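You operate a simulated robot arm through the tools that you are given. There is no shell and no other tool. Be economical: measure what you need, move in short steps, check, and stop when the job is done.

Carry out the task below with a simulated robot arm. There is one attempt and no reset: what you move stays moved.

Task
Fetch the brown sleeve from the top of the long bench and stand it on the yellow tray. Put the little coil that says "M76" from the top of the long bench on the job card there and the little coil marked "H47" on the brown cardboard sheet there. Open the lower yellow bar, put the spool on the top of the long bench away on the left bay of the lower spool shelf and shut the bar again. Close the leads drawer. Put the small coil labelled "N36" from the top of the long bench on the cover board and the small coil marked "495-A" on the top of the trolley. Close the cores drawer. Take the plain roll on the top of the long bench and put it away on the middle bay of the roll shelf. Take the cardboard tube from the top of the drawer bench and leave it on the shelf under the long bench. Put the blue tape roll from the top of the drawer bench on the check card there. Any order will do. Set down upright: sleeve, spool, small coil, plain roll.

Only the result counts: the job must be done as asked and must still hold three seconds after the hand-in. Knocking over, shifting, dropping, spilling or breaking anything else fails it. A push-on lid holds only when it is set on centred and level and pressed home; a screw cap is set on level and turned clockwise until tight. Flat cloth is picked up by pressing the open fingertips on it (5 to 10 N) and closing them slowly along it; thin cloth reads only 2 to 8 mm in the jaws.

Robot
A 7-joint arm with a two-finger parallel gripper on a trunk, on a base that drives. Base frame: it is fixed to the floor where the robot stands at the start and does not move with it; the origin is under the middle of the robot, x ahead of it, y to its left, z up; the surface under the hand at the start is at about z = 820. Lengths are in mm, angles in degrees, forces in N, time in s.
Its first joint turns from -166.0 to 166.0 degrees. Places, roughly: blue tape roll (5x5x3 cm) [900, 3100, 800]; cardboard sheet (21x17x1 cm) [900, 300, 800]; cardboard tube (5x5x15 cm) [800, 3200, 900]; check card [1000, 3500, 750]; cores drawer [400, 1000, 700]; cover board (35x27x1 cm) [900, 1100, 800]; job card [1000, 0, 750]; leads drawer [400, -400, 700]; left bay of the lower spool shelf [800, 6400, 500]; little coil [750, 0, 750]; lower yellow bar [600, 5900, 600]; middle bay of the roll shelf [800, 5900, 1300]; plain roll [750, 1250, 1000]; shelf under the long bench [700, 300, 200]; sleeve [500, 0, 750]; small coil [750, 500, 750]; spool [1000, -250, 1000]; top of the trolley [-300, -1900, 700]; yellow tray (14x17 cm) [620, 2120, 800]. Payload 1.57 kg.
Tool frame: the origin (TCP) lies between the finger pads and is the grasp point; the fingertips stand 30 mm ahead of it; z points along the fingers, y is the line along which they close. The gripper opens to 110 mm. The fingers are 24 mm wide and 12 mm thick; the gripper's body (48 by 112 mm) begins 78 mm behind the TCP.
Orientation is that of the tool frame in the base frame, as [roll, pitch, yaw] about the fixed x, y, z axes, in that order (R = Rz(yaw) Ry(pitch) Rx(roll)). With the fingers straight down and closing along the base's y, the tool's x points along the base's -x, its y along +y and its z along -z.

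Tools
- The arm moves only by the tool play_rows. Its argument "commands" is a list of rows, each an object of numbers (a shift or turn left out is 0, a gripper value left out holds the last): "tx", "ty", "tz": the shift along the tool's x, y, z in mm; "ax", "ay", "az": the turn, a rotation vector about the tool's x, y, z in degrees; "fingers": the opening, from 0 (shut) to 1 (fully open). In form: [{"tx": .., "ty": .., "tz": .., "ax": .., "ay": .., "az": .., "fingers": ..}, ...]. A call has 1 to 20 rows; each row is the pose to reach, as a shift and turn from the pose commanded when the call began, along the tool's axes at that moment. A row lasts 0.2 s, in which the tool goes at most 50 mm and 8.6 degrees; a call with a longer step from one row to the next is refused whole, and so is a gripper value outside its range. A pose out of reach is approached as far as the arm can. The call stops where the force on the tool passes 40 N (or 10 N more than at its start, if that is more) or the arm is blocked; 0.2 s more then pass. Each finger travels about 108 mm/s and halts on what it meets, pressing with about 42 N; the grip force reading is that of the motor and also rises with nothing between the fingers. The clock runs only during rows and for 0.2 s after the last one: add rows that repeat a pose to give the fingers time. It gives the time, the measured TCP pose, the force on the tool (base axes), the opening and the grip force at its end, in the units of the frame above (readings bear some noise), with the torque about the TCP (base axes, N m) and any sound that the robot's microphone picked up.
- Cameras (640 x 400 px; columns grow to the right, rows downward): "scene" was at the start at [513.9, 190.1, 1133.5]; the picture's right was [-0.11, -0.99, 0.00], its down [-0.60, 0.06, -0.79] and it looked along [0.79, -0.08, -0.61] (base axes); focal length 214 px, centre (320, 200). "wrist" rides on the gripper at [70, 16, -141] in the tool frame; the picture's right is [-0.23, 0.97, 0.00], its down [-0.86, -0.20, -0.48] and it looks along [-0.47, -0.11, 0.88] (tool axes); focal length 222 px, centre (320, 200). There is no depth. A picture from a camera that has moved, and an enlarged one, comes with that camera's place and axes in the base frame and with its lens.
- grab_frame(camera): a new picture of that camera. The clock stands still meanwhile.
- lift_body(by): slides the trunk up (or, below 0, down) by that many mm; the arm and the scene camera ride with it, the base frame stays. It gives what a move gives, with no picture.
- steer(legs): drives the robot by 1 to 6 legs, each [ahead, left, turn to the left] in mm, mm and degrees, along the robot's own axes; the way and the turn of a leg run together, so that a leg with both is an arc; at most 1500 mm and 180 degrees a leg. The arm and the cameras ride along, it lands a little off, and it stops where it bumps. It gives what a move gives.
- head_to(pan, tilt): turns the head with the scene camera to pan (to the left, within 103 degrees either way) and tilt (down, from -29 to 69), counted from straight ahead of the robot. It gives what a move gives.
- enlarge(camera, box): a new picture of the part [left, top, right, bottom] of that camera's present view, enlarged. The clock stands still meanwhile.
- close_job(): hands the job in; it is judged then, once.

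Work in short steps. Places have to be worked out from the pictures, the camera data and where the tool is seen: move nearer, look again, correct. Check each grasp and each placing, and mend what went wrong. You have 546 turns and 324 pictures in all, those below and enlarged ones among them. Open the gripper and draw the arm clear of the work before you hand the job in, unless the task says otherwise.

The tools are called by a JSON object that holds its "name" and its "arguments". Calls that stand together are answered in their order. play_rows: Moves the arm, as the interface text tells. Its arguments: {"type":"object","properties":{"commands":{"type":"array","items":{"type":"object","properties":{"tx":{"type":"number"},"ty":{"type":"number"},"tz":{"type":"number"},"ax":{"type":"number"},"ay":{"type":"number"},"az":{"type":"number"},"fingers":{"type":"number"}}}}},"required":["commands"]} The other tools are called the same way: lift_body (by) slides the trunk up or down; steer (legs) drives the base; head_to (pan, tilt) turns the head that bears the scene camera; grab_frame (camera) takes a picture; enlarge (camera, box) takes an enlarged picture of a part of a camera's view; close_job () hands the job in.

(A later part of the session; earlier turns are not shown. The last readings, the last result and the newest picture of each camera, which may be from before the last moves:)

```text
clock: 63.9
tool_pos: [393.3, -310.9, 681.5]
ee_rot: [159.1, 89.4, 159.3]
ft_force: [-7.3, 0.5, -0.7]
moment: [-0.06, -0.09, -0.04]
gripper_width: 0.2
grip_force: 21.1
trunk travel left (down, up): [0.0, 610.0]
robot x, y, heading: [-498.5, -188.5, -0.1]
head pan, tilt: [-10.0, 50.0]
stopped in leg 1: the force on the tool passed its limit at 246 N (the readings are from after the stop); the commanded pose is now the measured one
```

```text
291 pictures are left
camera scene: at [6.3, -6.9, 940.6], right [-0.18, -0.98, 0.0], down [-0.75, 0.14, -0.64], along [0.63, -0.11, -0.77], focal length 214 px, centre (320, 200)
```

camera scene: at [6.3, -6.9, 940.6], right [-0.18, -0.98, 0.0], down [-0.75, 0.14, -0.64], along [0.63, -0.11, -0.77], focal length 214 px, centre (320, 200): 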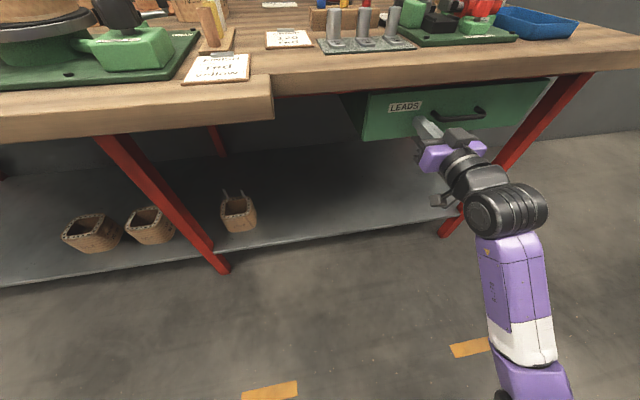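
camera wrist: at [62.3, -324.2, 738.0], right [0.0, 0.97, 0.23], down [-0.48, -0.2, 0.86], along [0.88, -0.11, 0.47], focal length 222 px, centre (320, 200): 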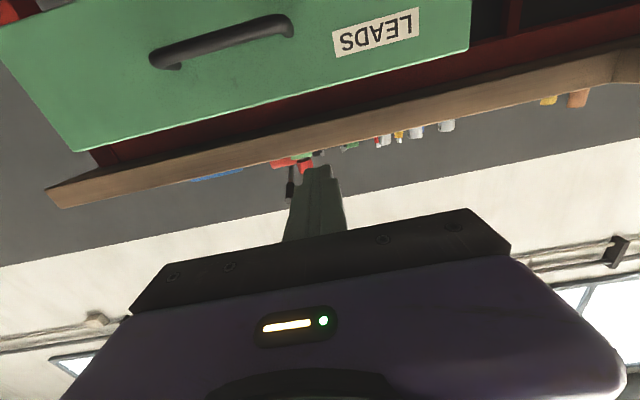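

The push stopped hard: drawer is home. I back off, and look to the right to find what blocked me earlier.

{"name": "steer", "arguments": {"legs": [[-120, 0, 0]]}}

{"name": "lift_body", "arguments": {"by": 500}}

{"name": "head_to", "arguments": {"pan": -100, "tilt": 35}}

{"name": "grab_frame", "arguments": {"camera": "scene"}}

{"name": "head_to", "arguments": {"pan": 0, "tilt": 45}}

{"name": "grab_frame", "arguments": {"camera": "scene"}}

```text
clock: 65.1
tool_pos: [270.9, -310.0, 680.4]
ee_rot: [161.9, 89.4, 161.9]
ft_force: [0.9, 0.2, 0.1]
moment: [0.02, 0.02, 0.0]
gripper_width: 0.0
grip_force: 20.7
trunk travel left (down, up): [0.0, 610.0]
robot x, y, heading: [-620.3, -192.8, -0.2]
head pan, tilt: [-10.0, 50.0]
```

```text
refused: 500 is not a number from -400 to 400
```

```text
clock: 66.8
tool_pos: [271.7, -309.9, 681.2]
ee_rot: [161.7, 89.5, 161.8]
ft_force: [-0.1, -0.2, 0.5]
moment: [0.01, -0.02, 0.01]
gripper_width: 0.0
grip_force: 21.9
trunk travel left (down, up): [0.0, 610.0]
robot x, y, heading: [-621.0, -188.9, 0.0]
head pan, tilt: [-100.0, 35.0]
```

```text
290 pictures are left
camera scene: at [-206.0, -79.4, 962.1], right [-0.98, 0.18, 0.0], down [0.1, 0.56, -0.82], along [-0.14, -0.81, -0.57], focal length 214 px, centre (320, 200)
```

scene: 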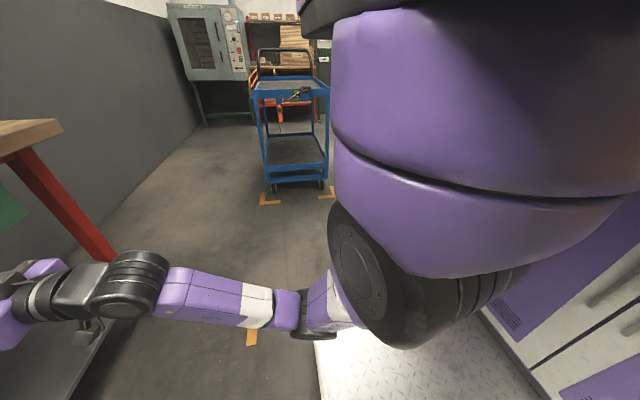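

```text
clock: 68.5
tool_pos: [271.5, -310.2, 680.6]
ee_rot: [161.7, 89.4, 161.9]
ft_force: [-0.7, 0.2, -1.4]
moment: [-0.01, 0.0, 0.03]
gripper_width: 0.0
grip_force: 21.1
trunk travel left (down, up): [0.0, 610.0]
robot x, y, heading: [-617.8, -191.4, -0.4]
head pan, tilt: [0.0, 45.0]
```

```text
289 pictures are left
camera scene: at [-109.2, 6.9, 947.3], right [0.0, -1.0, 0.0], down [-0.71, 0.0, -0.71], along [0.71, 0.0, -0.71], focal length 214 px, centre (320, 200)
```

scene: 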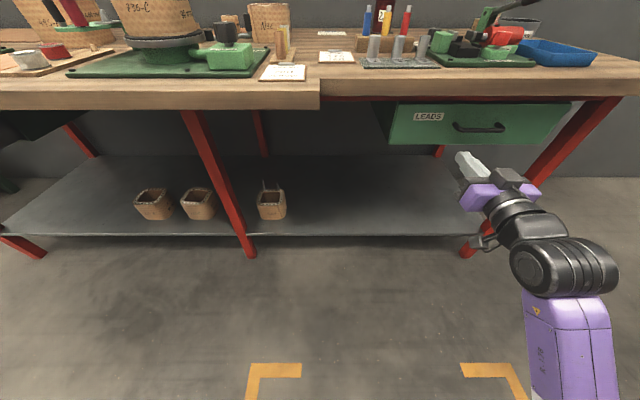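

Trolley is visible far right. I lift the trunk and bring the arm back to tool-down, retracting it.

{"name": "lift_body", "arguments": {"by": 400}}

{"name": "play_rows", "arguments": {"commands": [{"tz": -15, "ty": 5, "ay": 7}, {"tz": -30, "ty": 10, "ay": 14}, {"tz": -45, "ty": 15, "ay": 21}, {"tz": -60, "ty": 20, "ay": 28}, {"tz": -75, "ty": 25, "ay": 35}, {"tz": -90, "ty": 30, "ay": 42}, {"tz": -105, "ty": 35, "ay": 49}, {"tz": -120, "ty": 40, "ay": 56}, {"tz": -135, "ty": 45, "ay": 63}, {"tz": -150, "ty": 50, "ay": 70}, {"tz": -165, "ty": 55, "ay": 77}, {"tz": -180, "ty": 60, "ay": 84}, {"tz": -190, "ty": 70, "ay": 90}, {"tz": -190, "ty": 70, "ay": 90, "fingers": 1}, {"tz": -190, "ty": 70, "ay": 90, "fingers": 1}]}}

```text
clock: 72.3
tool_pos: [271.1, -310.2, 1080.0]
ee_rot: [161.9, 89.4, 161.9]
ft_force: [0.4, 0.7, -0.7]
moment: [-0.03, 0.0, -0.01]
gripper_width: 0.0
grip_force: 21.4
trunk travel left (down, up): [-400.0, 210.0]
robot x, y, heading: [-617.8, -189.6, -0.2]
head pan, tilt: [0.0, 45.0]
```

```text
clock: 75.5
tool_pos: [81.3, -240.9, 1083.8]
ee_rot: [179.9, -0.5, -180.0]
ft_force: [0.3, 0.1, -0.9]
moment: [0.02, -0.03, 0.0]
gripper_width: 110.2
grip_force: 0.1
trunk travel left (down, up): [-400.0, 210.0]
robot x, y, heading: [-620.0, -189.6, -0.2]
head pan, tilt: [0.0, 45.0]
```

Arm restored tool-down. Drive forward to the bench.

{"name": "steer", "arguments": {"legs": [[600, 0, 0]]}}

{"name": "head_to", "arguments": {"pan": -20, "tilt": 45}}

{"name": "grab_frame", "arguments": {"camera": "scene"}}

{"name": "grab_frame", "arguments": {"camera": "wrist"}}

```text
clock: 79.0
tool_pos: [686.5, -244.6, 1083.3]
ee_rot: [179.9, -0.7, 180.0]
ft_force: [-0.5, 0.2, 0.4]
moment: [-0.03, 0.05, -0.01]
gripper_width: 110.1
grip_force: 0.0
trunk travel left (down, up): [-400.0, 210.0]
robot x, y, heading: [-14.7, -196.3, -0.3]
head pan, tilt: [0.0, 45.0]
```

```text
clock: 79.8
tool_pos: [686.7, -244.3, 1083.6]
ee_rot: [179.8, -0.6, -179.9]
ft_force: [-0.3, 0.5, 0.3]
moment: [0.04, 0.03, -0.01]
gripper_width: 109.8
grip_force: 0.1
trunk travel left (down, up): [-400.0, 210.0]
robot x, y, heading: [-12.9, -191.6, -0.2]
head pan, tilt: [-20.0, 45.0]
```

```text
288 pictures are left
camera scene: at [491.9, -25.0, 1347.3], right [-0.35, -0.94, 0.0], down [-0.66, 0.25, -0.71], along [0.66, -0.25, -0.71], focal length 214 px, centre (320, 200)
```

scene: 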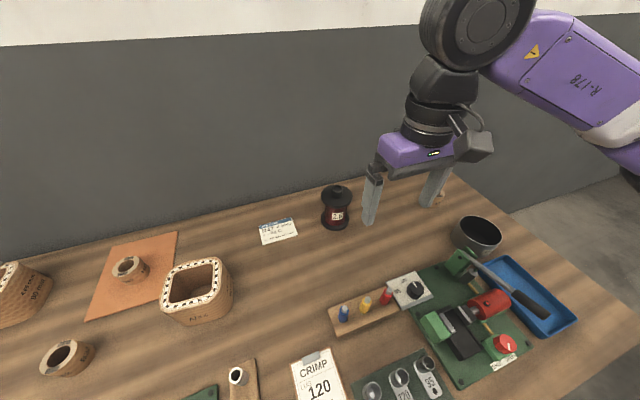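

```text
287 pictures are left
camera wrist: at [617.9, -228.6, 1226.7], right [0.23, 0.97, 0.0], down [0.86, -0.2, 0.47], along [0.46, -0.11, -0.88], focal length 222 px, centre (320, 200)
```

wrist: 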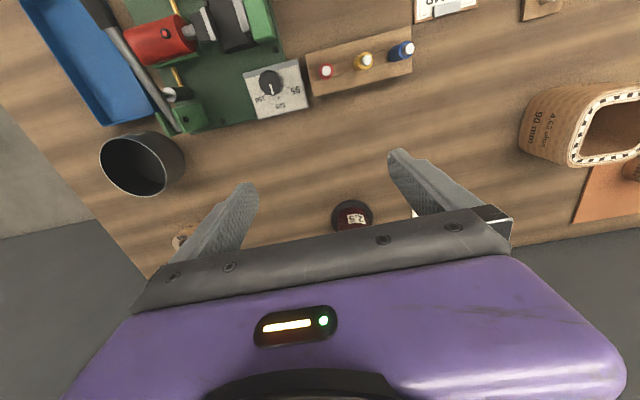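

M76 lies behind the hand, est. (838,-555). I move the hand near it and look with the wrist camera.

{"name": "play_rows", "arguments": {"commands": [{"tx": -15, "ty": -40}, {"tx": -30, "ty": -80}, {"tx": -45, "ty": -120}, {"tx": -60, "ty": -160}, {"tx": -75, "ty": -200}, {"tx": -90, "ty": -240}, {"tx": -105, "ty": -280}, {"tx": -120, "ty": -310}, {"tx": -120, "ty": -310, "tz": 40}, {"tx": -120, "ty": -310, "tz": 80}, {"tx": -120, "ty": -310, "tz": 80}]}}

{"name": "grab_frame", "arguments": {"camera": "wrist"}}

{"name": "grab_frame", "arguments": {"camera": "scene"}}

```text
clock: 82.2
tool_pos: [795.2, -535.1, 1071.9]
ee_rot: [179.7, -0.5, 179.6]
ft_force: [-0.1, -0.5, -0.1]
moment: [0.01, 0.01, 0.0]
gripper_width: 110.0
grip_force: 0.0
out of reach, approached as far as the arm can: row 8, 9, 10, 11
trunk travel left (down, up): [-400.0, 210.0]
robot x, y, heading: [-11.6, -191.6, -0.4]
head pan, tilt: [-20.0, 45.0]
```

```text
286 pictures are left
camera wrist: at [725.8, -519.1, 1215.3], right [0.23, 0.97, 0.0], down [0.86, -0.21, 0.47], along [0.46, -0.11, -0.88], focal length 222 px, centre (320, 200)
```

wrist: 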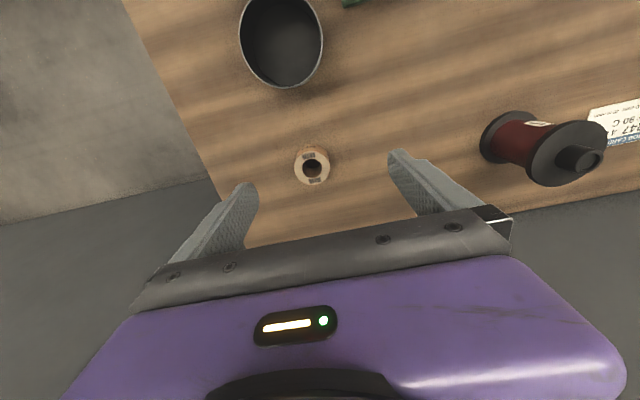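

```text
285 pictures are left
camera scene: at [491.8, -25.1, 1347.3], right [-0.35, -0.94, 0.0], down [-0.66, 0.25, -0.71], along [0.66, -0.25, -0.71], focal length 214 px, centre (320, 200)
```

scene: 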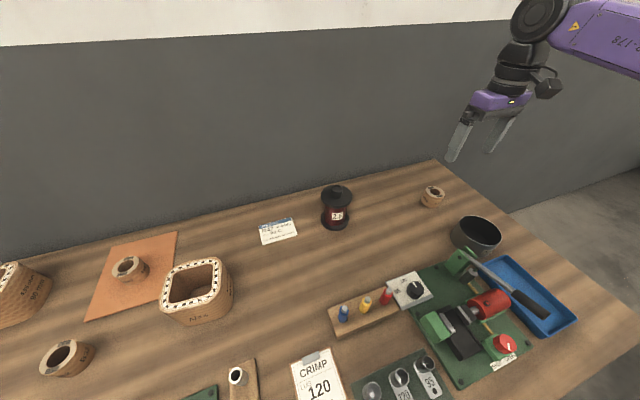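

M76's top is at (844,-559). I lower the trunk a bit, then position over it.

{"name": "lift_body", "arguments": {"by": -110}}

{"name": "play_rows", "arguments": {"commands": [{"tx": -20, "ty": -10}, {"tx": -40, "ty": -20}, {"tx": -49, "ty": -24}, {"tx": -49, "ty": -24}]}}

{"name": "grab_frame", "arguments": {"camera": "wrist"}}

```text
clock: 83.6
tool_pos: [793.9, -535.2, 961.8]
ee_rot: [179.8, -0.6, 179.6]
ft_force: [0.7, -0.7, -0.7]
moment: [0.03, -0.02, -0.03]
gripper_width: 110.2
grip_force: 0.1
trunk travel left (down, up): [-290.0, 320.0]
robot x, y, heading: [-15.4, -194.0, -0.3]
head pan, tilt: [-20.0, 45.0]
```

```text
clock: 84.6
tool_pos: [794.8, -535.3, 962.9]
ee_rot: [179.8, -0.6, 179.7]
ft_force: [-0.5, 0.0, -0.4]
moment: [0.04, 0.02, 0.0]
gripper_width: 110.1
grip_force: 0.1
out of reach, approached as far as the arm can: row 1, 2, 3, 4
trunk travel left (down, up): [-290.0, 320.0]
robot x, y, heading: [-12.1, -195.1, -0.4]
head pan, tilt: [-20.0, 45.0]
```

```text
284 pictures are left
camera wrist: at [725.7, -519.0, 1105.3], right [0.23, 0.97, 0.0], down [0.86, -0.21, 0.47], along [0.46, -0.11, -0.88], focal length 222 px, centre (320, 200)
```

wrist: 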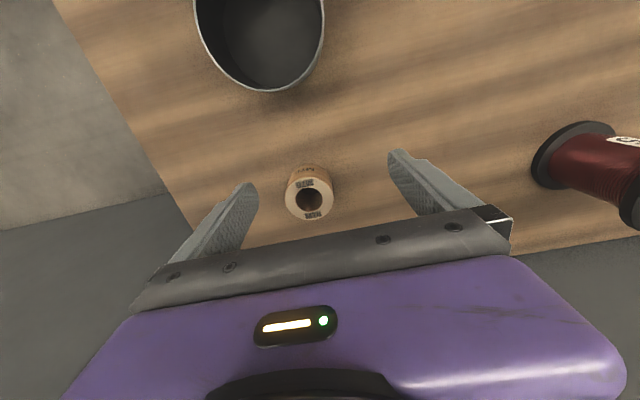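

The arm seems limited in this posture. I check the space on the right to see whether I can slide the base that way.

{"name": "head_to", "arguments": {"pan": -103, "tilt": 40}}

{"name": "grab_frame", "arguments": {"camera": "scene"}}

```text
clock: 86.2
tool_pos: [795.1, -535.4, 962.1]
ee_rot: [179.8, -0.6, 179.6]
ft_force: [0.0, -0.1, 0.0]
moment: [-0.02, 0.01, 0.01]
gripper_width: 109.9
grip_force: 0.1
trunk travel left (down, up): [-290.0, 320.0]
robot x, y, heading: [-11.1, -195.5, -0.3]
head pan, tilt: [-103.0, 40.0]
```

```text
283 pictures are left
camera scene: at [396.0, -79.5, 1244.6], right [-0.97, 0.23, 0.0], down [0.15, 0.63, -0.77], along [-0.18, -0.75, -0.64], focal length 214 px, centre (320, 200)
```

scene: 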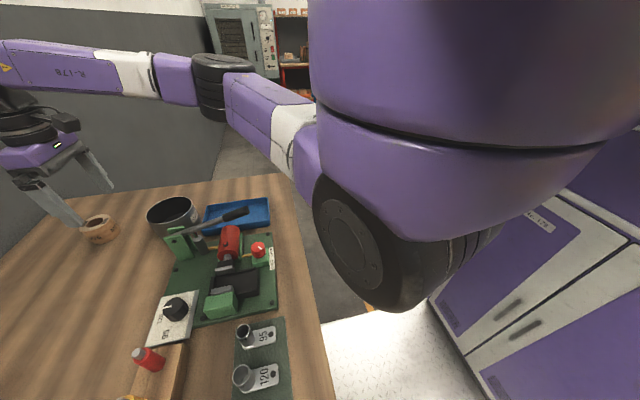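

I raise the trunk slightly and try sliding the base right 150 mm.

{"name": "lift_body", "arguments": {"by": 60}}

{"name": "play_rows", "arguments": {"commands": [{"tx": 30, "ty": 40}, {"tx": 60, "ty": 80}, {"tx": 80, "ty": 120}, {"tx": 80, "ty": 120}]}}

{"name": "steer", "arguments": {"legs": [[0, -150, 0]]}}

```text
clock: 87.2
tool_pos: [793.5, -535.2, 1022.2]
ee_rot: [179.8, -0.7, 179.6]
ft_force: [0.1, -0.9, 1.0]
moment: [-0.04, 0.0, 0.04]
gripper_width: 110.0
grip_force: 0.0
trunk travel left (down, up): [-350.0, 260.0]
robot x, y, heading: [-13.8, -192.1, -0.4]
head pan, tilt: [-103.0, 40.0]
```

```text
clock: 88.2
tool_pos: [717.0, -412.3, 1023.0]
ee_rot: [179.8, -0.6, 179.6]
ft_force: [0.3, -0.2, 0.6]
moment: [0.0, -0.02, -0.01]
gripper_width: 109.9
grip_force: 0.1
trunk travel left (down, up): [-350.0, 260.0]
robot x, y, heading: [-13.8, -188.9, -0.2]
head pan, tilt: [-103.0, 40.0]
```

```text
clock: 89.6
tool_pos: [716.3, -568.0, 1023.3]
ee_rot: [179.9, -0.6, 179.7]
ft_force: [-0.2, -0.2, 0.2]
moment: [0.0, 0.04, 0.01]
gripper_width: 110.1
grip_force: 0.1
trunk travel left (down, up): [-350.0, 260.0]
robot x, y, heading: [-15.3, -352.5, -0.2]
head pan, tilt: [-103.0, 40.0]
```

The slide worked. Move the hand over M76.

{"name": "play_rows", "arguments": {"commands": [{"tx": -40, "ty": 3}, {"tx": -80, "ty": 6}, {"tx": -120, "ty": 8}, {"tx": -130, "ty": 8}, {"tx": -130, "ty": 8}]}}

{"name": "lift_body", "arguments": {"by": -110}}

{"name": "grab_frame", "arguments": {"camera": "wrist"}}

```text
clock: 90.8
tool_pos: [846.8, -561.3, 1021.8]
ee_rot: [179.8, -0.6, 179.8]
ft_force: [0.1, -0.7, -0.3]
moment: [0.01, 0.01, -0.02]
gripper_width: 110.1
grip_force: 0.0
trunk travel left (down, up): [-350.0, 260.0]
robot x, y, heading: [-12.9, -348.3, -0.2]
head pan, tilt: [-103.0, 40.0]
```

```text
clock: 92.2
tool_pos: [846.7, -560.5, 912.2]
ee_rot: [179.8, -0.6, 179.7]
ft_force: [0.1, -0.6, 0.0]
moment: [-0.01, 0.0, -0.03]
gripper_width: 110.0
grip_force: 0.0
trunk travel left (down, up): [-240.0, 370.0]
robot x, y, heading: [-14.3, -352.6, -0.2]
head pan, tilt: [-103.0, 40.0]
```

```text
282 pictures are left
camera wrist: at [777.1, -544.3, 1055.8], right [0.23, 0.97, 0.0], down [0.86, -0.21, 0.47], along [0.46, -0.11, -0.88], focal length 222 px, centre (320, 200)
```

wrist: 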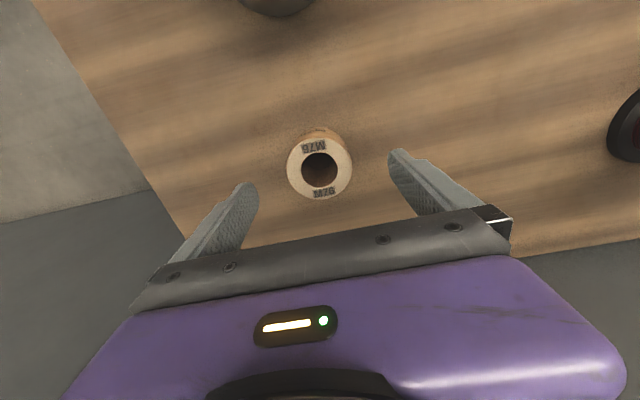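

Centred. Descend 60 mm, grip, lift slowly.

{"name": "play_rows", "arguments": {"commands": [{"tz": 20}, {"tz": 45}, {"tz": 59}, {"tz": 59}, {"tz": 59, "fingers": 0}, {"tz": 59}, {"tz": 59}, {"tz": 59}, {"tz": 59}, {"tz": 57}, {"tz": 52}, {"tz": 45}, {"tz": 35}, {"tz": 20}, {"tz": 0}, {"tz": 0}]}}

```text
clock: 95.6
tool_pos: [845.2, -560.1, 911.4]
ee_rot: [179.8, -0.6, 179.8]
ft_force: [-0.7, 0.4, -1.3]
moment: [-0.02, 0.02, -0.02]
gripper_width: 59.7
grip_force: 42.3
trunk travel left (down, up): [-240.0, 370.0]
robot x, y, heading: [-12.7, -350.0, -0.3]
head pan, tilt: [-103.0, 40.0]
```

M76 held. Raise above the spool's height and drive left back in front of the job card.

{"name": "lift_body", "arguments": {"by": 150}}

{"name": "steer", "arguments": {"legs": [[0, 340, 0]]}}

{"name": "play_rows", "arguments": {"commands": [{"tx": -5, "ty": 10}, {"tx": -15, "ty": 35}, {"tx": -25, "ty": 70}, {"tx": -35, "ty": 105}, {"tx": -45, "ty": 140}, {"tx": -52, "ty": 160}, {"tx": -55, "ty": 172}, {"tx": -55, "ty": 172}]}}

{"name": "head_to", "arguments": {"pan": -15, "tilt": 45}}

{"name": "grab_frame", "arguments": {"camera": "scene"}}

{"name": "grab_frame", "arguments": {"camera": "wrist"}}

```text
clock: 97.3
tool_pos: [844.4, -561.2, 1061.2]
ee_rot: [179.8, -0.7, 179.7]
ft_force: [0.5, 0.1, -1.6]
moment: [0.0, 0.01, -0.02]
gripper_width: 59.7
grip_force: 42.3
trunk travel left (down, up): [-390.0, 220.0]
robot x, y, heading: [-15.4, -349.3, -0.4]
head pan, tilt: [-103.0, 40.0]
```

```text
clock: 99.6
tool_pos: [847.3, -211.9, 1060.5]
ee_rot: [179.8, -0.6, 179.8]
ft_force: [-0.2, 0.3, -1.9]
moment: [-0.03, 0.01, 0.01]
gripper_width: 59.5
grip_force: 42.3
trunk travel left (down, up): [-390.0, 220.0]
robot x, y, heading: [-12.0, 1.4, -0.2]
head pan, tilt: [-103.0, 40.0]
```

```text
clock: 101.4
tool_pos: [903.4, -40.9, 1060.9]
ee_rot: [179.9, -0.6, 179.7]
ft_force: [0.8, -0.8, -1.6]
moment: [-0.01, 0.01, 0.05]
gripper_width: 59.5
grip_force: 42.0
trunk travel left (down, up): [-390.0, 220.0]
robot x, y, heading: [-11.5, -1.1, -0.2]
head pan, tilt: [-103.0, 40.0]
```

```text
clock: 103.0
tool_pos: [903.7, -40.8, 1061.5]
ee_rot: [179.8, -0.6, 179.7]
ft_force: [-0.3, -0.1, -1.7]
moment: [0.02, -0.03, -0.03]
gripper_width: 59.3
grip_force: 41.7
trunk travel left (down, up): [-390.0, 220.0]
robot x, y, heading: [-12.2, 0.2, -0.1]
head pan, tilt: [-15.0, 45.0]
```

```text
281 pictures are left
camera scene: at [494.9, 174.5, 1337.3], right [-0.27, -0.96, 0.0], down [-0.68, 0.19, -0.71], along [0.68, -0.19, -0.71], focal length 214 px, centre (320, 200)
```

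scene: 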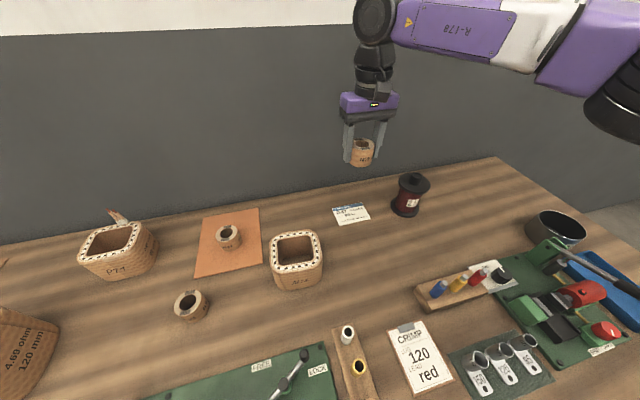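

```text
280 pictures are left
camera wrist: at [834.7, -24.7, 1204.0], right [0.23, 0.97, 0.0], down [0.86, -0.21, 0.47], along [0.46, -0.11, -0.88], focal length 222 px, centre (320, 200)
```

wrist: 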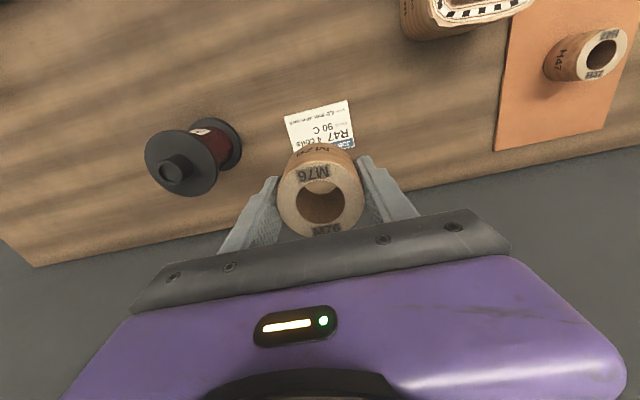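

Card centre is at (903,-40), directly below the hand. Lower with the trunk, then the last bit with the arm.

{"name": "lift_body", "arguments": {"by": -200}}

{"name": "play_rows", "arguments": {"commands": [{"tz": 3}, {"tz": 5}, {"tz": 6.5}, {"tz": 8}]}}

```text
clock: 105.2
tool_pos: [902.4, -41.8, 861.9]
ee_rot: [179.8, -0.7, 179.7]
ft_force: [0.3, 0.1, -2.0]
moment: [0.02, -0.03, 0.03]
gripper_width: 59.4
grip_force: 41.7
trunk travel left (down, up): [-190.0, 420.0]
robot x, y, heading: [-11.5, 0.1, -0.3]
head pan, tilt: [-15.0, 45.0]
```

```text
clock: 106.2
tool_pos: [903.9, -41.4, 856.9]
ee_rot: [179.8, -0.2, 179.7]
ft_force: [-7.0, -3.6, 37.2]
moment: [-0.38, 0.12, 0.07]
gripper_width: 59.8
grip_force: 41.9
trunk travel left (down, up): [-190.0, 420.0]
robot x, y, heading: [-10.1, -1.3, -0.4]
head pan, tilt: [-15.0, 45.0]
```

Contact at z≈857. I release and rise, and verify.

{"name": "play_rows", "arguments": {"commands": [{"tz": -2}, {"tz": -2, "fingers": 0.65}, {"tz": -2, "fingers": 0.8}, {"tz": -2, "fingers": 0.8}, {"tz": -20}, {"tz": -60}, {"tz": -100}, {"tz": -140, "fingers": 1}]}}

{"name": "grab_frame", "arguments": {"camera": "wrist"}}

{"name": "grab_frame", "arguments": {"camera": "scene"}}

```text
clock: 108.0
tool_pos: [905.0, -40.6, 992.1]
ee_rot: [179.9, -0.7, 179.8]
ft_force: [0.3, 0.4, 0.1]
moment: [0.01, 0.01, 0.0]
gripper_width: 110.3
grip_force: 0.1
trunk travel left (down, up): [-190.0, 420.0]
robot x, y, heading: [-12.8, -1.4, -0.2]
head pan, tilt: [-15.0, 45.0]
```

```text
279 pictures are left
camera wrist: at [836.1, -25.0, 1135.4], right [0.23, 0.97, 0.0], down [0.86, -0.21, 0.47], along [0.46, -0.11, -0.88], focal length 222 px, centre (320, 200)
```

wrist: 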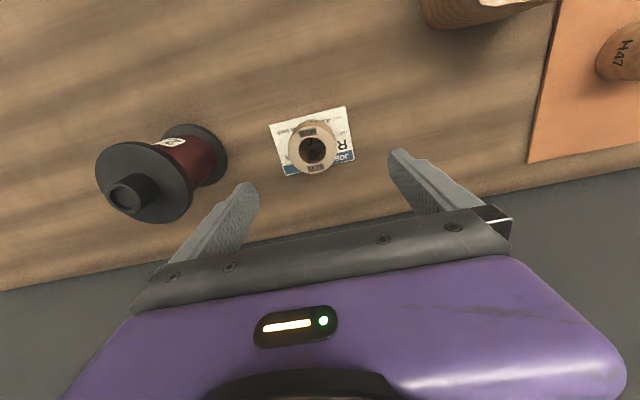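

```text
278 pictures are left
camera scene: at [495.1, 174.4, 1137.2], right [-0.26, -0.96, 0.0], down [-0.68, 0.19, -0.71], along [0.68, -0.19, -0.71], focal length 214 px, centre (320, 200)
```

scene: 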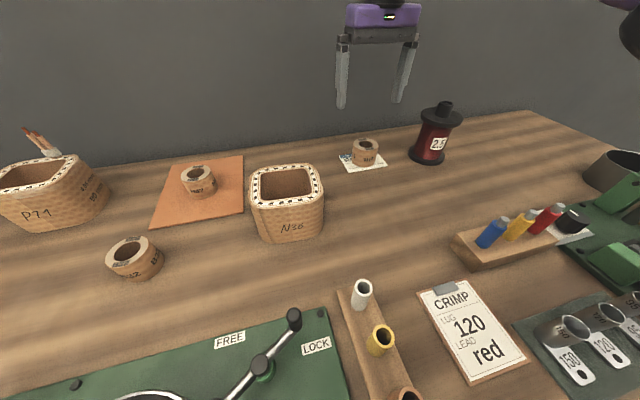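

M76 rests on the card. Next N36: move the hand above it, est. (765,160), for a measuring look.

{"name": "play_rows", "arguments": {"commands": [{"tz": -30}, {"tz": -60}, {"tx": 25, "ty": 35, "tz": -80}, {"tx": 50, "ty": 70, "tz": -100}, {"tx": 75, "ty": 105, "tz": -110}, {"tx": 100, "ty": 140, "tz": -110}, {"tx": 125, "ty": 175, "tz": -110}, {"tx": 140, "ty": 201, "tz": -110}, {"tx": 140, "ty": 201, "tz": -110}]}}

{"name": "grab_frame", "arguments": {"camera": "wrist"}}

{"name": "enlarge", "arguments": {"camera": "scene", "box": [220, 140, 360, 260]}}

```text
clock: 110.0
tool_pos: [766.5, 159.9, 1104.6]
ee_rot: [179.8, -0.7, 179.7]
ft_force: [0.2, -0.6, 0.2]
moment: [0.01, 0.03, 0.01]
gripper_width: 109.9
grip_force: 0.1
trunk travel left (down, up): [-190.0, 420.0]
robot x, y, heading: [-10.0, 0.6, -0.4]
head pan, tilt: [-15.0, 45.0]
```

```text
277 pictures are left
camera wrist: at [698.2, 177.0, 1247.9], right [0.23, 0.97, 0.0], down [0.86, -0.21, 0.47], along [0.46, -0.11, -0.88], focal length 222 px, centre (320, 200)
```

wrist: 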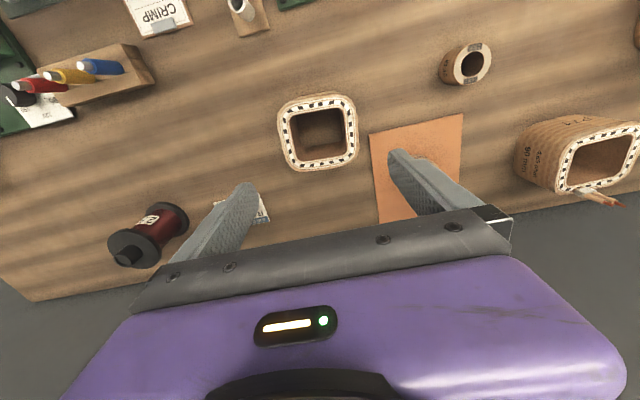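

```text
3.33 times, centred on (290, 200) of scene
camera zoom: at [494.9, 174.7, 1137.3], right [-0.26, -0.96, 0.0], down [-0.68, 0.19, -0.71], along [0.68, -0.19, -0.71], focal length 715 px, centre (420, 200)
```

zoom: 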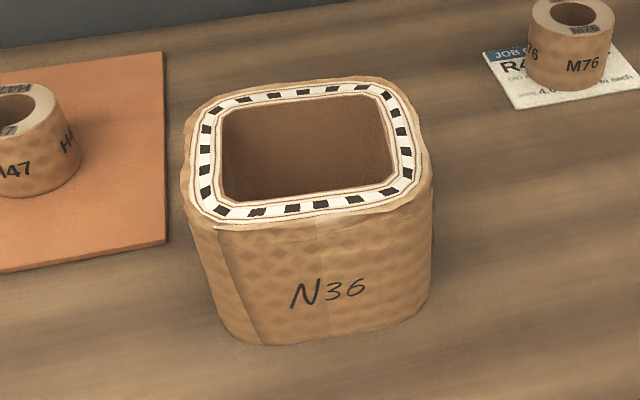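

N36's top is at z≈903, centre (767,158), rotated about -7°, and ~118 mm across — too wide outside, so I'll grip one wall. First I check the cover board's surroundings.

{"name": "head_to", "arguments": {"pan": 60, "tilt": 35}}

{"name": "enlarge", "arguments": {"camera": "scene", "box": [120, 80, 440, 280]}}

```text
clock: 111.5
tool_pos: [766.1, 160.3, 1104.8]
ee_rot: [179.9, -0.6, 179.7]
ft_force: [0.8, -1.4, -0.1]
moment: [0.01, 0.02, 0.01]
gripper_width: 110.2
grip_force: 0.1
trunk travel left (down, up): [-190.0, 420.0]
robot x, y, heading: [-10.3, -3.2, -0.3]
head pan, tilt: [60.0, 35.0]
```

```text
2.00 times, centred on (280, 180) of scene
camera zoom: at [461.0, 272.1, 1152.1], right [0.86, -0.51, 0.0], down [-0.29, -0.49, -0.82], along [0.41, 0.71, -0.57], focal length 429 px, centre (400, 240)
```

zoom: 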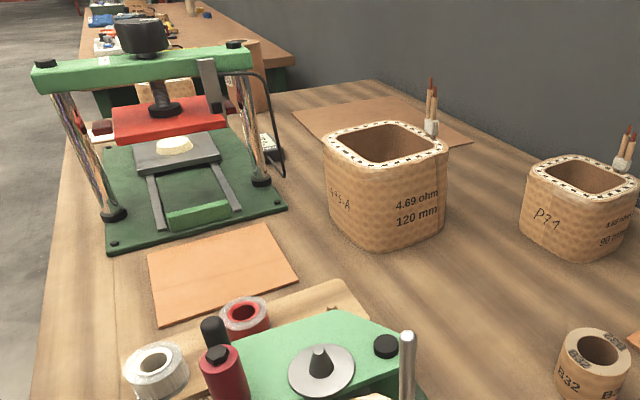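

Cover board spans about x 743–1000, y 905–1279, clear. I rotate the tool 7.5° and straddle N36's +y wall, centred near (774,208); descend partway and look.

{"name": "play_rows", "arguments": {"commands": [{"tx": -4, "ty": 25, "az": 4, "tz": 30, "fingers": 0.6}, {"tx": -7, "ty": 48, "az": 7.5, "tz": 70}, {"tx": -7, "ty": 48, "az": 7.5, "tz": 110}, {"tx": -7, "ty": 48, "az": 7.5, "tz": 140}, {"tx": -7, "ty": 48, "az": 7.5, "tz": 150}, {"tx": -7, "ty": 48, "az": 7.5, "tz": 150}]}}

{"name": "grab_frame", "arguments": {"camera": "wrist"}}

{"name": "head_to", "arguments": {"pan": -10, "tilt": 45}}

{"name": "enlarge", "arguments": {"camera": "scene", "box": [200, 60, 400, 260]}}

```text
clock: 112.9
tool_pos: [770.2, 210.0, 956.0]
ee_rot: [179.9, -0.7, 172.2]
ft_force: [0.0, 0.8, -0.9]
moment: [0.0, -0.06, 0.01]
gripper_width: 66.1
grip_force: 0.1
trunk travel left (down, up): [-190.0, 420.0]
robot x, y, heading: [-13.2, -1.3, -0.4]
head pan, tilt: [60.0, 35.0]
```

```text
274 pictures are left
camera wrist: at [704.9, 234.1, 1098.6], right [0.36, 0.93, 0.0], down [0.82, -0.32, 0.47], along [0.44, -0.17, -0.88], focal length 222 px, centre (320, 200)
```

wrist: 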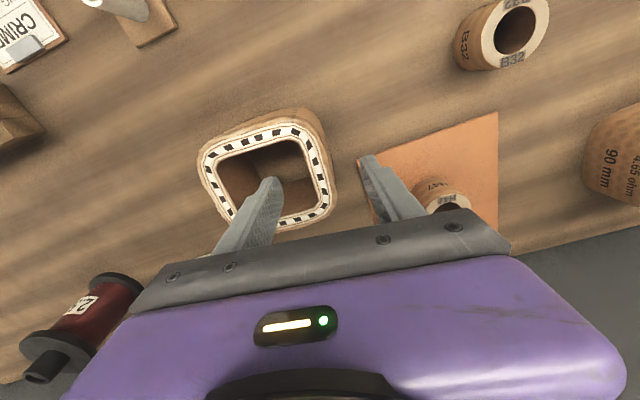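

```text
clock: 114.3
tool_pos: [770.4, 209.2, 956.9]
ee_rot: [179.9, -0.6, 172.2]
ft_force: [-0.2, 0.3, 0.2]
moment: [-0.02, -0.01, 0.01]
gripper_width: 66.1
grip_force: 0.1
trunk travel left (down, up): [-190.0, 420.0]
robot x, y, heading: [-13.9, -0.3, -0.5]
head pan, tilt: [-10.0, 45.0]
```

```text
2.00 times, centred on (300, 160) of scene
camera zoom: at [496.5, 181.6, 1137.3], right [-0.18, -0.98, 0.0], down [-0.7, 0.13, -0.71], along [0.7, -0.13, -0.71], focal length 429 px, centre (360, 280)
```

zoom: 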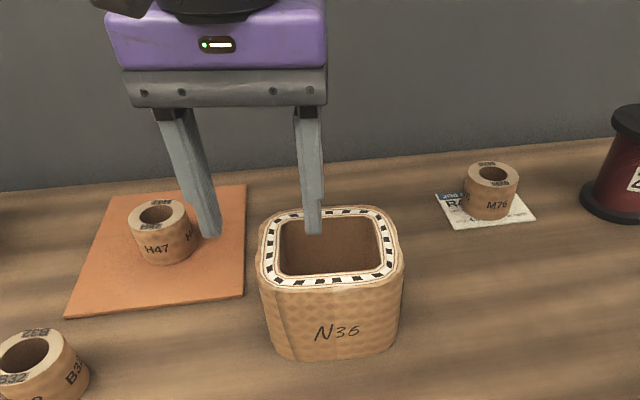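

The wall lies between the fingers. Descend to z≈873, close on the wall and lift slowly 30 mm.

{"name": "play_rows", "arguments": {"commands": [{"tx": -2, "ty": -3, "tz": 35}, {"tx": -2, "ty": -3, "tz": 65}, {"tx": -2, "ty": -3, "tz": 83}, {"tx": -2, "ty": -3, "tz": 83}, {"tx": -2, "ty": -3, "tz": 83, "fingers": 0}, {"tx": -2, "ty": -3, "tz": 83}, {"tx": -2, "ty": -3, "tz": 83}, {"tx": -2, "ty": -3, "tz": 83}, {"tx": -2, "ty": -3, "tz": 83}, {"tx": -2, "ty": -3, "tz": 80}, {"tx": -2, "ty": -3, "tz": 76}, {"tx": -2, "ty": -3, "tz": 70}, {"tx": -2, "ty": -3, "tz": 60}, {"tx": -2, "ty": -3, "tz": 50}, {"tx": -2, "ty": -3, "tz": 50}]}}

{"name": "enlarge", "arguments": {"camera": "scene", "box": [200, 60, 400, 260]}}

```text
clock: 117.5
tool_pos: [773.3, 205.5, 907.2]
ee_rot: [180.0, -0.6, 172.2]
ft_force: [0.1, -0.1, -4.1]
moment: [0.3, -0.03, -0.01]
gripper_width: 19.9
grip_force: 33.5
trunk travel left (down, up): [-190.0, 420.0]
robot x, y, heading: [-11.7, -2.1, -0.3]
head pan, tilt: [-10.0, 45.0]
```

```text
2.00 times, centred on (300, 160) of scene
camera zoom: at [496.6, 181.6, 1137.2], right [-0.18, -0.98, 0.0], down [-0.7, 0.13, -0.71], along [0.7, -0.13, -0.71], focal length 429 px, centre (360, 280)
```

zoom: 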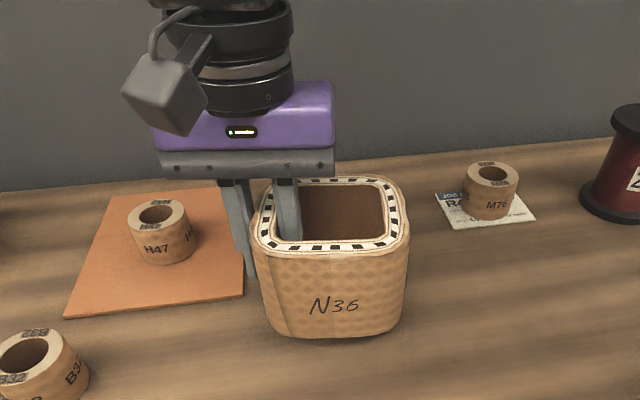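

N36 held (4 N). Raise the trunk for clearance, then drive left along the bench.

{"name": "lift_body", "arguments": {"by": 180}}

{"name": "steer", "arguments": {"legs": [[0, 400, 0]]}}

{"name": "head_to", "arguments": {"pan": 25, "tilt": 40}}

{"name": "grab_frame", "arguments": {"camera": "scene"}}

```text
clock: 119.5
tool_pos: [774.4, 205.9, 1086.7]
ee_rot: [179.9, -0.5, 172.3]
ft_force: [1.1, 0.7, -5.8]
moment: [0.25, -0.04, 0.02]
gripper_width: 19.9
grip_force: 33.3
trunk travel left (down, up): [-370.0, 240.0]
robot x, y, heading: [-12.8, -0.6, -0.2]
head pan, tilt: [-10.0, 45.0]
```

```text
clock: 122.0
tool_pos: [776.0, 606.9, 1087.0]
ee_rot: [179.8, -0.6, 171.9]
ft_force: [-0.5, -0.2, -5.3]
moment: [0.3, -0.05, -0.02]
gripper_width: 20.0
grip_force: 33.6
trunk travel left (down, up): [-370.0, 240.0]
robot x, y, heading: [-9.6, 398.3, -0.5]
head pan, tilt: [-10.0, 45.0]
```

```text
clock: 123.0
tool_pos: [777.0, 607.1, 1085.9]
ee_rot: [179.9, -0.5, 172.1]
ft_force: [0.4, -0.1, -5.0]
moment: [0.29, -0.04, 0.01]
gripper_width: 19.7
grip_force: 33.8
trunk travel left (down, up): [-370.0, 240.0]
robot x, y, heading: [-11.4, 403.1, -0.5]
head pan, tilt: [25.0, 40.0]
```

```text
271 pictures are left
camera scene: at [497.3, 634.1, 1324.5], right [0.41, -0.91, 0.0], down [-0.59, -0.27, -0.77], along [0.7, 0.32, -0.64], focal length 214 px, centre (320, 200)
```

scene: 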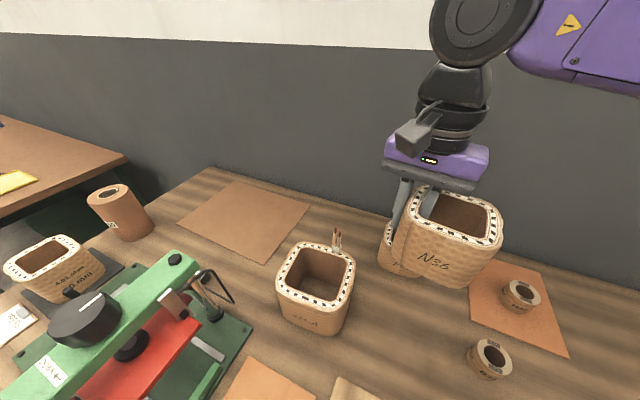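

Board corners give its centre (880,1077). I raise a bit more for the 495-A leads and drive left 400.

{"name": "lift_body", "arguments": {"by": 60}}

{"name": "steer", "arguments": {"legs": [[0, 400, 0]]}}

{"name": "play_rows", "arguments": {"commands": [{"tx": -10, "ty": 8}, {"tx": -30, "ty": 25}, {"tx": -55, "ty": 45}, {"tx": -80, "ty": 65}, {"tx": -95, "ty": 78}, {"tx": -97, "ty": 80}, {"tx": -97, "ty": 80}]}}

{"name": "head_to", "arguments": {"pan": 5, "tilt": 45}}

{"name": "grab_frame", "arguments": {"camera": "scene"}}

{"name": "grab_frame", "arguments": {"camera": "wrist"}}

```text
clock: 124.0
tool_pos: [778.3, 608.4, 1146.9]
ee_rot: [179.9, -0.6, 172.0]
ft_force: [0.2, 0.4, -5.8]
moment: [0.28, -0.08, -0.02]
gripper_width: 19.8
grip_force: 33.7
trunk travel left (down, up): [-430.0, 180.0]
robot x, y, heading: [-10.0, 403.0, -0.5]
head pan, tilt: [25.0, 40.0]
```

```text
clock: 126.5
tool_pos: [784.0, 999.1, 1146.9]
ee_rot: [179.9, -0.6, 171.6]
ft_force: [0.2, 0.5, -4.9]
moment: [0.3, -0.07, -0.03]
gripper_width: 20.0
grip_force: 33.7
trunk travel left (down, up): [-430.0, 180.0]
robot x, y, heading: [-6.8, 799.3, -0.7]
head pan, tilt: [25.0, 40.0]
```

```text
clock: 128.1
tool_pos: [889.7, 1065.5, 1145.5]
ee_rot: [179.8, -0.6, 171.8]
ft_force: [-0.3, -0.3, -4.9]
moment: [0.28, -0.06, -0.01]
gripper_width: 19.9
grip_force: 33.2
trunk travel left (down, up): [-430.0, 180.0]
robot x, y, heading: [-6.5, 803.3, -0.7]
head pan, tilt: [25.0, 40.0]
```

```text
clock: 128.9
tool_pos: [889.8, 1064.0, 1146.8]
ee_rot: [179.9, -0.6, 171.7]
ft_force: [-0.4, 0.6, -4.9]
moment: [0.23, -0.03, 0.0]
gripper_width: 19.8
grip_force: 33.6
trunk travel left (down, up): [-430.0, 180.0]
robot x, y, heading: [-4.5, 800.2, -0.9]
head pan, tilt: [5.0, 45.0]
```

```text
270 pictures are left
camera scene: at [506.5, 998.8, 1377.2], right [0.07, -1.0, 0.0], down [-0.71, -0.05, -0.71], along [0.71, 0.05, -0.71], focal length 214 px, centre (320, 200)
```

scene: 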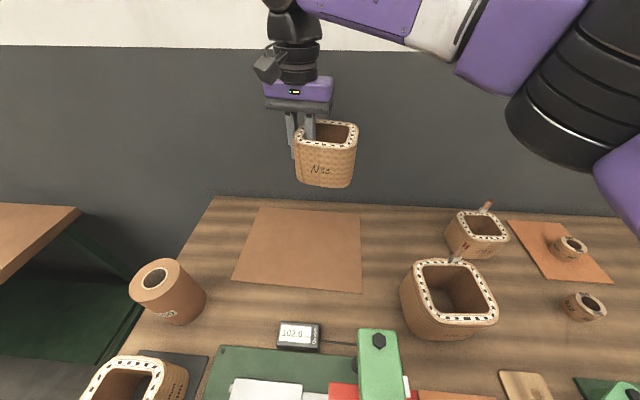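

```text
269 pictures are left
camera wrist: at [824.3, 1090.0, 1289.1], right [0.37, 0.93, 0.0], down [0.82, -0.32, 0.47], along [0.44, -0.17, -0.88], focal length 222 px, centre (320, 200)
```

wrist: 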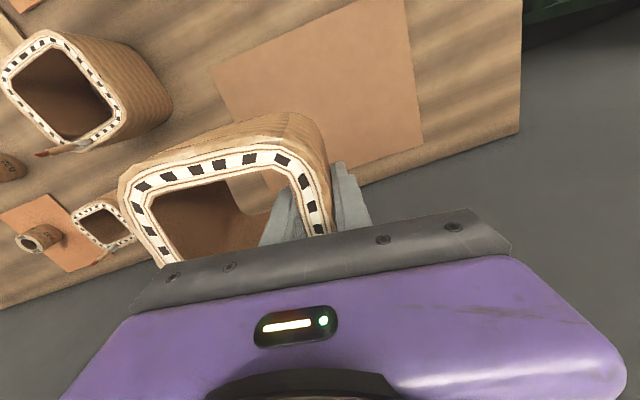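

Board centre is (871,1074). I shift +40 in y, then lower the trunk 245.

{"name": "play_rows", "arguments": {"commands": [{"tx": 2, "ty": 12}, {"tx": 6, "ty": 30}, {"tx": 8, "ty": 40}, {"tx": 8, "ty": 40}]}}

{"name": "lift_body", "arguments": {"by": -245}}

{"name": "grab_frame", "arguments": {"camera": "scene"}}

```text
clock: 129.9
tool_pos: [889.3, 1104.7, 1146.9]
ee_rot: [179.9, -0.5, 171.7]
ft_force: [0.4, 0.3, -6.1]
moment: [0.28, -0.06, -0.02]
gripper_width: 19.8
grip_force: 33.7
trunk travel left (down, up): [-430.0, 180.0]
robot x, y, heading: [-3.4, 801.6, -0.9]
head pan, tilt: [5.0, 45.0]
```

```text
clock: 132.4
tool_pos: [887.9, 1103.4, 902.2]
ee_rot: [179.9, -0.6, 171.7]
ft_force: [0.3, 0.7, -4.7]
moment: [0.23, -0.03, 0.06]
gripper_width: 19.8
grip_force: 33.6
trunk travel left (down, up): [-185.0, 425.0]
robot x, y, heading: [-4.3, 799.3, -0.7]
head pan, tilt: [5.0, 45.0]
```

```text
268 pictures are left
camera scene: at [506.5, 998.8, 1132.3], right [0.07, -1.0, 0.0], down [-0.71, -0.05, -0.71], along [0.71, 0.05, -0.71], focal length 214 px, centre (320, 200)
```

scene: 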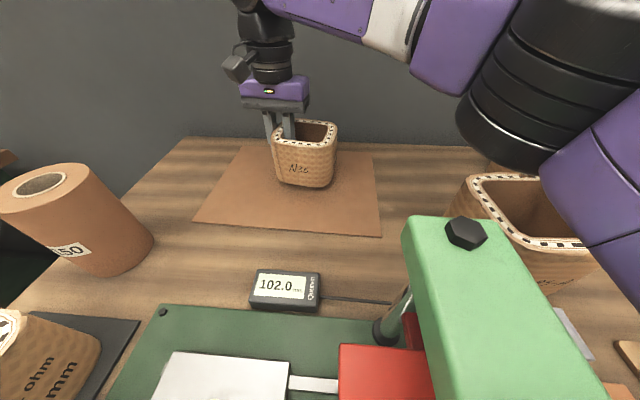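

Clear. Lower the last ~24 mm by arm.

{"name": "play_rows", "arguments": {"commands": [{"tz": 6}, {"tz": 12}, {"tz": 17}, {"tz": 20}, {"tz": 22}, {"tz": 24}, {"tz": 26}, {"tz": 28}]}}

```text
clock: 134.2
tool_pos: [890.2, 1104.1, 876.1]
ee_rot: [179.9, -0.5, 171.7]
ft_force: [1.2, -3.9, 21.0]
moment: [-1.56, 1.29, 0.0]
gripper_width: 19.9
grip_force: 33.3
trunk travel left (down, up): [-185.0, 425.0]
robot x, y, heading: [-3.6, 796.6, -0.7]
head pan, tilt: [5.0, 45.0]
```

Contact. Release gently and rise by arm, then trunk.

{"name": "play_rows", "arguments": {"commands": [{"tz": -1}, {"tz": -1, "fingers": 0.3}, {"tz": -1, "fingers": 0.55}, {"tz": -1, "fingers": 0.55}, {"tz": -20}, {"tz": -55}, {"tz": -90}, {"tz": -125}, {"tz": -125}]}}

{"name": "lift_body", "arguments": {"by": 150}}

{"name": "grab_frame", "arguments": {"camera": "wrist"}}

{"name": "grab_frame", "arguments": {"camera": "scene"}}

```text
clock: 136.2
tool_pos: [891.2, 1103.1, 999.2]
ee_rot: [179.9, -0.7, 171.7]
ft_force: [-0.2, -0.2, 0.5]
moment: [-0.01, -0.01, 0.0]
gripper_width: 60.3
grip_force: 0.1
trunk travel left (down, up): [-185.0, 425.0]
robot x, y, heading: [-5.6, 799.0, -1.2]
head pan, tilt: [5.0, 45.0]
```

```text
clock: 138.0
tool_pos: [891.1, 1102.9, 1149.2]
ee_rot: [179.9, -0.7, 171.7]
ft_force: [-1.0, 0.6, -0.2]
moment: [-0.03, -0.01, -0.02]
gripper_width: 60.3
grip_force: 0.2
trunk travel left (down, up): [-335.0, 275.0]
robot x, y, heading: [-5.7, 799.1, -0.9]
head pan, tilt: [5.0, 45.0]
```

```text
267 pictures are left
camera wrist: at [825.5, 1128.9, 1291.6], right [0.37, 0.93, 0.0], down [0.82, -0.32, 0.47], along [0.44, -0.17, -0.88], focal length 222 px, centre (320, 200)
```

wrist: 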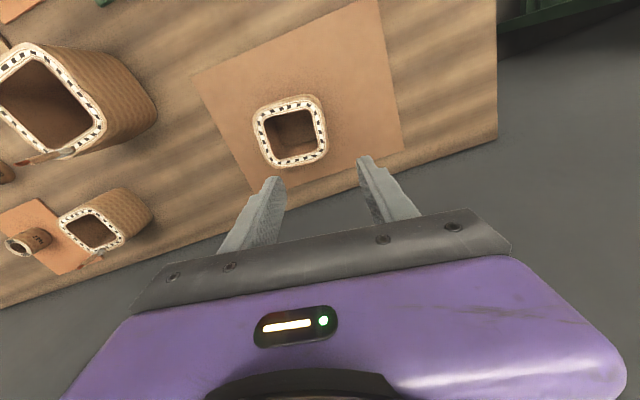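

```text
266 pictures are left
camera scene: at [506.4, 998.7, 1282.3], right [0.07, -1.0, 0.0], down [-0.71, -0.05, -0.71], along [0.71, 0.05, -0.71], focal length 214 px, centre (320, 200)
```

scene: 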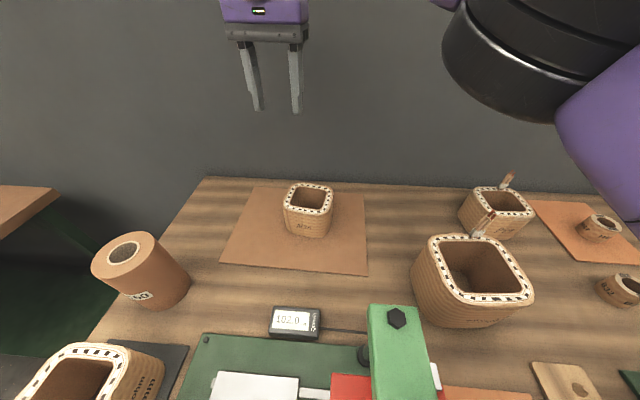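

N36 stands on the cover board. Next the cores drawer: back off 330 mm and look at its front.

{"name": "steer", "arguments": {"legs": [[-330, 0, 1]]}}

{"name": "head_to", "arguments": {"pan": 30, "tilt": 55}}

{"name": "grab_frame", "arguments": {"camera": "scene"}}

{"name": "head_to", "arguments": {"pan": 100, "tilt": 50}}

{"name": "grab_frame", "arguments": {"camera": "scene"}}

```text
clock: 140.0
tool_pos: [608.2, 1115.7, 1150.3]
ee_rot: [179.8, -0.6, 172.4]
ft_force: [0.8, -0.2, 0.6]
moment: [0.01, -0.01, -0.02]
gripper_width: 60.6
grip_force: 0.1
trunk travel left (down, up): [-335.0, 275.0]
robot x, y, heading: [-282.0, 802.0, 0.0]
head pan, tilt: [5.0, 45.0]
stopped in leg 1: the robot was blocked; the commanded pose is now the measured one
```

```text
clock: 140.8
tool_pos: [609.3, 1113.7, 1150.1]
ee_rot: [179.7, -0.6, 172.5]
ft_force: [0.3, -0.9, 0.0]
moment: [-0.04, 0.0, -0.02]
gripper_width: 60.6
grip_force: 0.2
trunk travel left (down, up): [-335.0, 275.0]
robot x, y, heading: [-281.9, 799.9, -0.3]
head pan, tilt: [30.0, 55.0]
```

```text
265 pictures are left
camera scene: at [208.2, 1034.0, 1268.9], right [0.5, -0.87, 0.0], down [-0.71, -0.41, -0.57], along [0.5, 0.28, -0.82], focal length 214 px, centre (320, 200)
```

scene: 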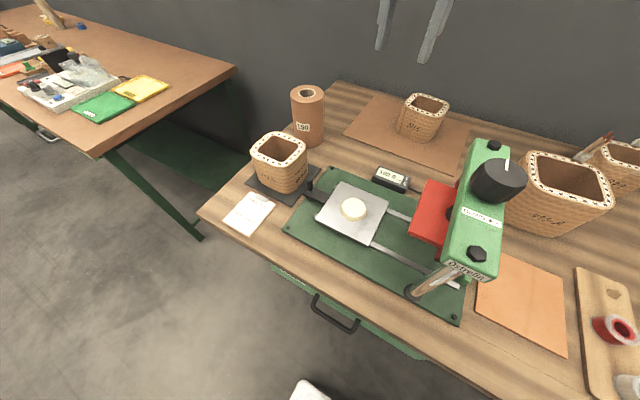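

```text
clock: 142.3
tool_pos: [610.3, 1114.7, 1150.3]
ee_rot: [179.9, -0.7, 172.5]
ft_force: [-0.2, -0.4, 0.3]
moment: [0.02, 0.01, 0.02]
gripper_width: 60.3
grip_force: 0.1
trunk travel left (down, up): [-335.0, 275.0]
robot x, y, heading: [-286.7, 802.0, -0.1]
head pan, tilt: [100.0, 50.0]
```

```text
264 pictures are left
camera scene: at [132.5, 1074.2, 1275.4], right [0.99, 0.17, 0.0], down [0.13, -0.76, -0.64], along [-0.11, 0.63, -0.77], focal length 214 px, centre (320, 200)
```

scene: 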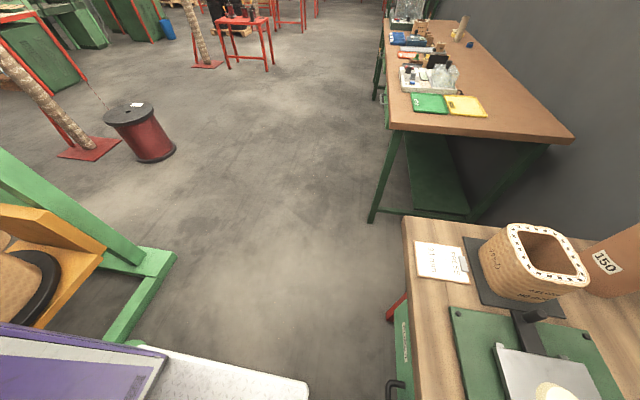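

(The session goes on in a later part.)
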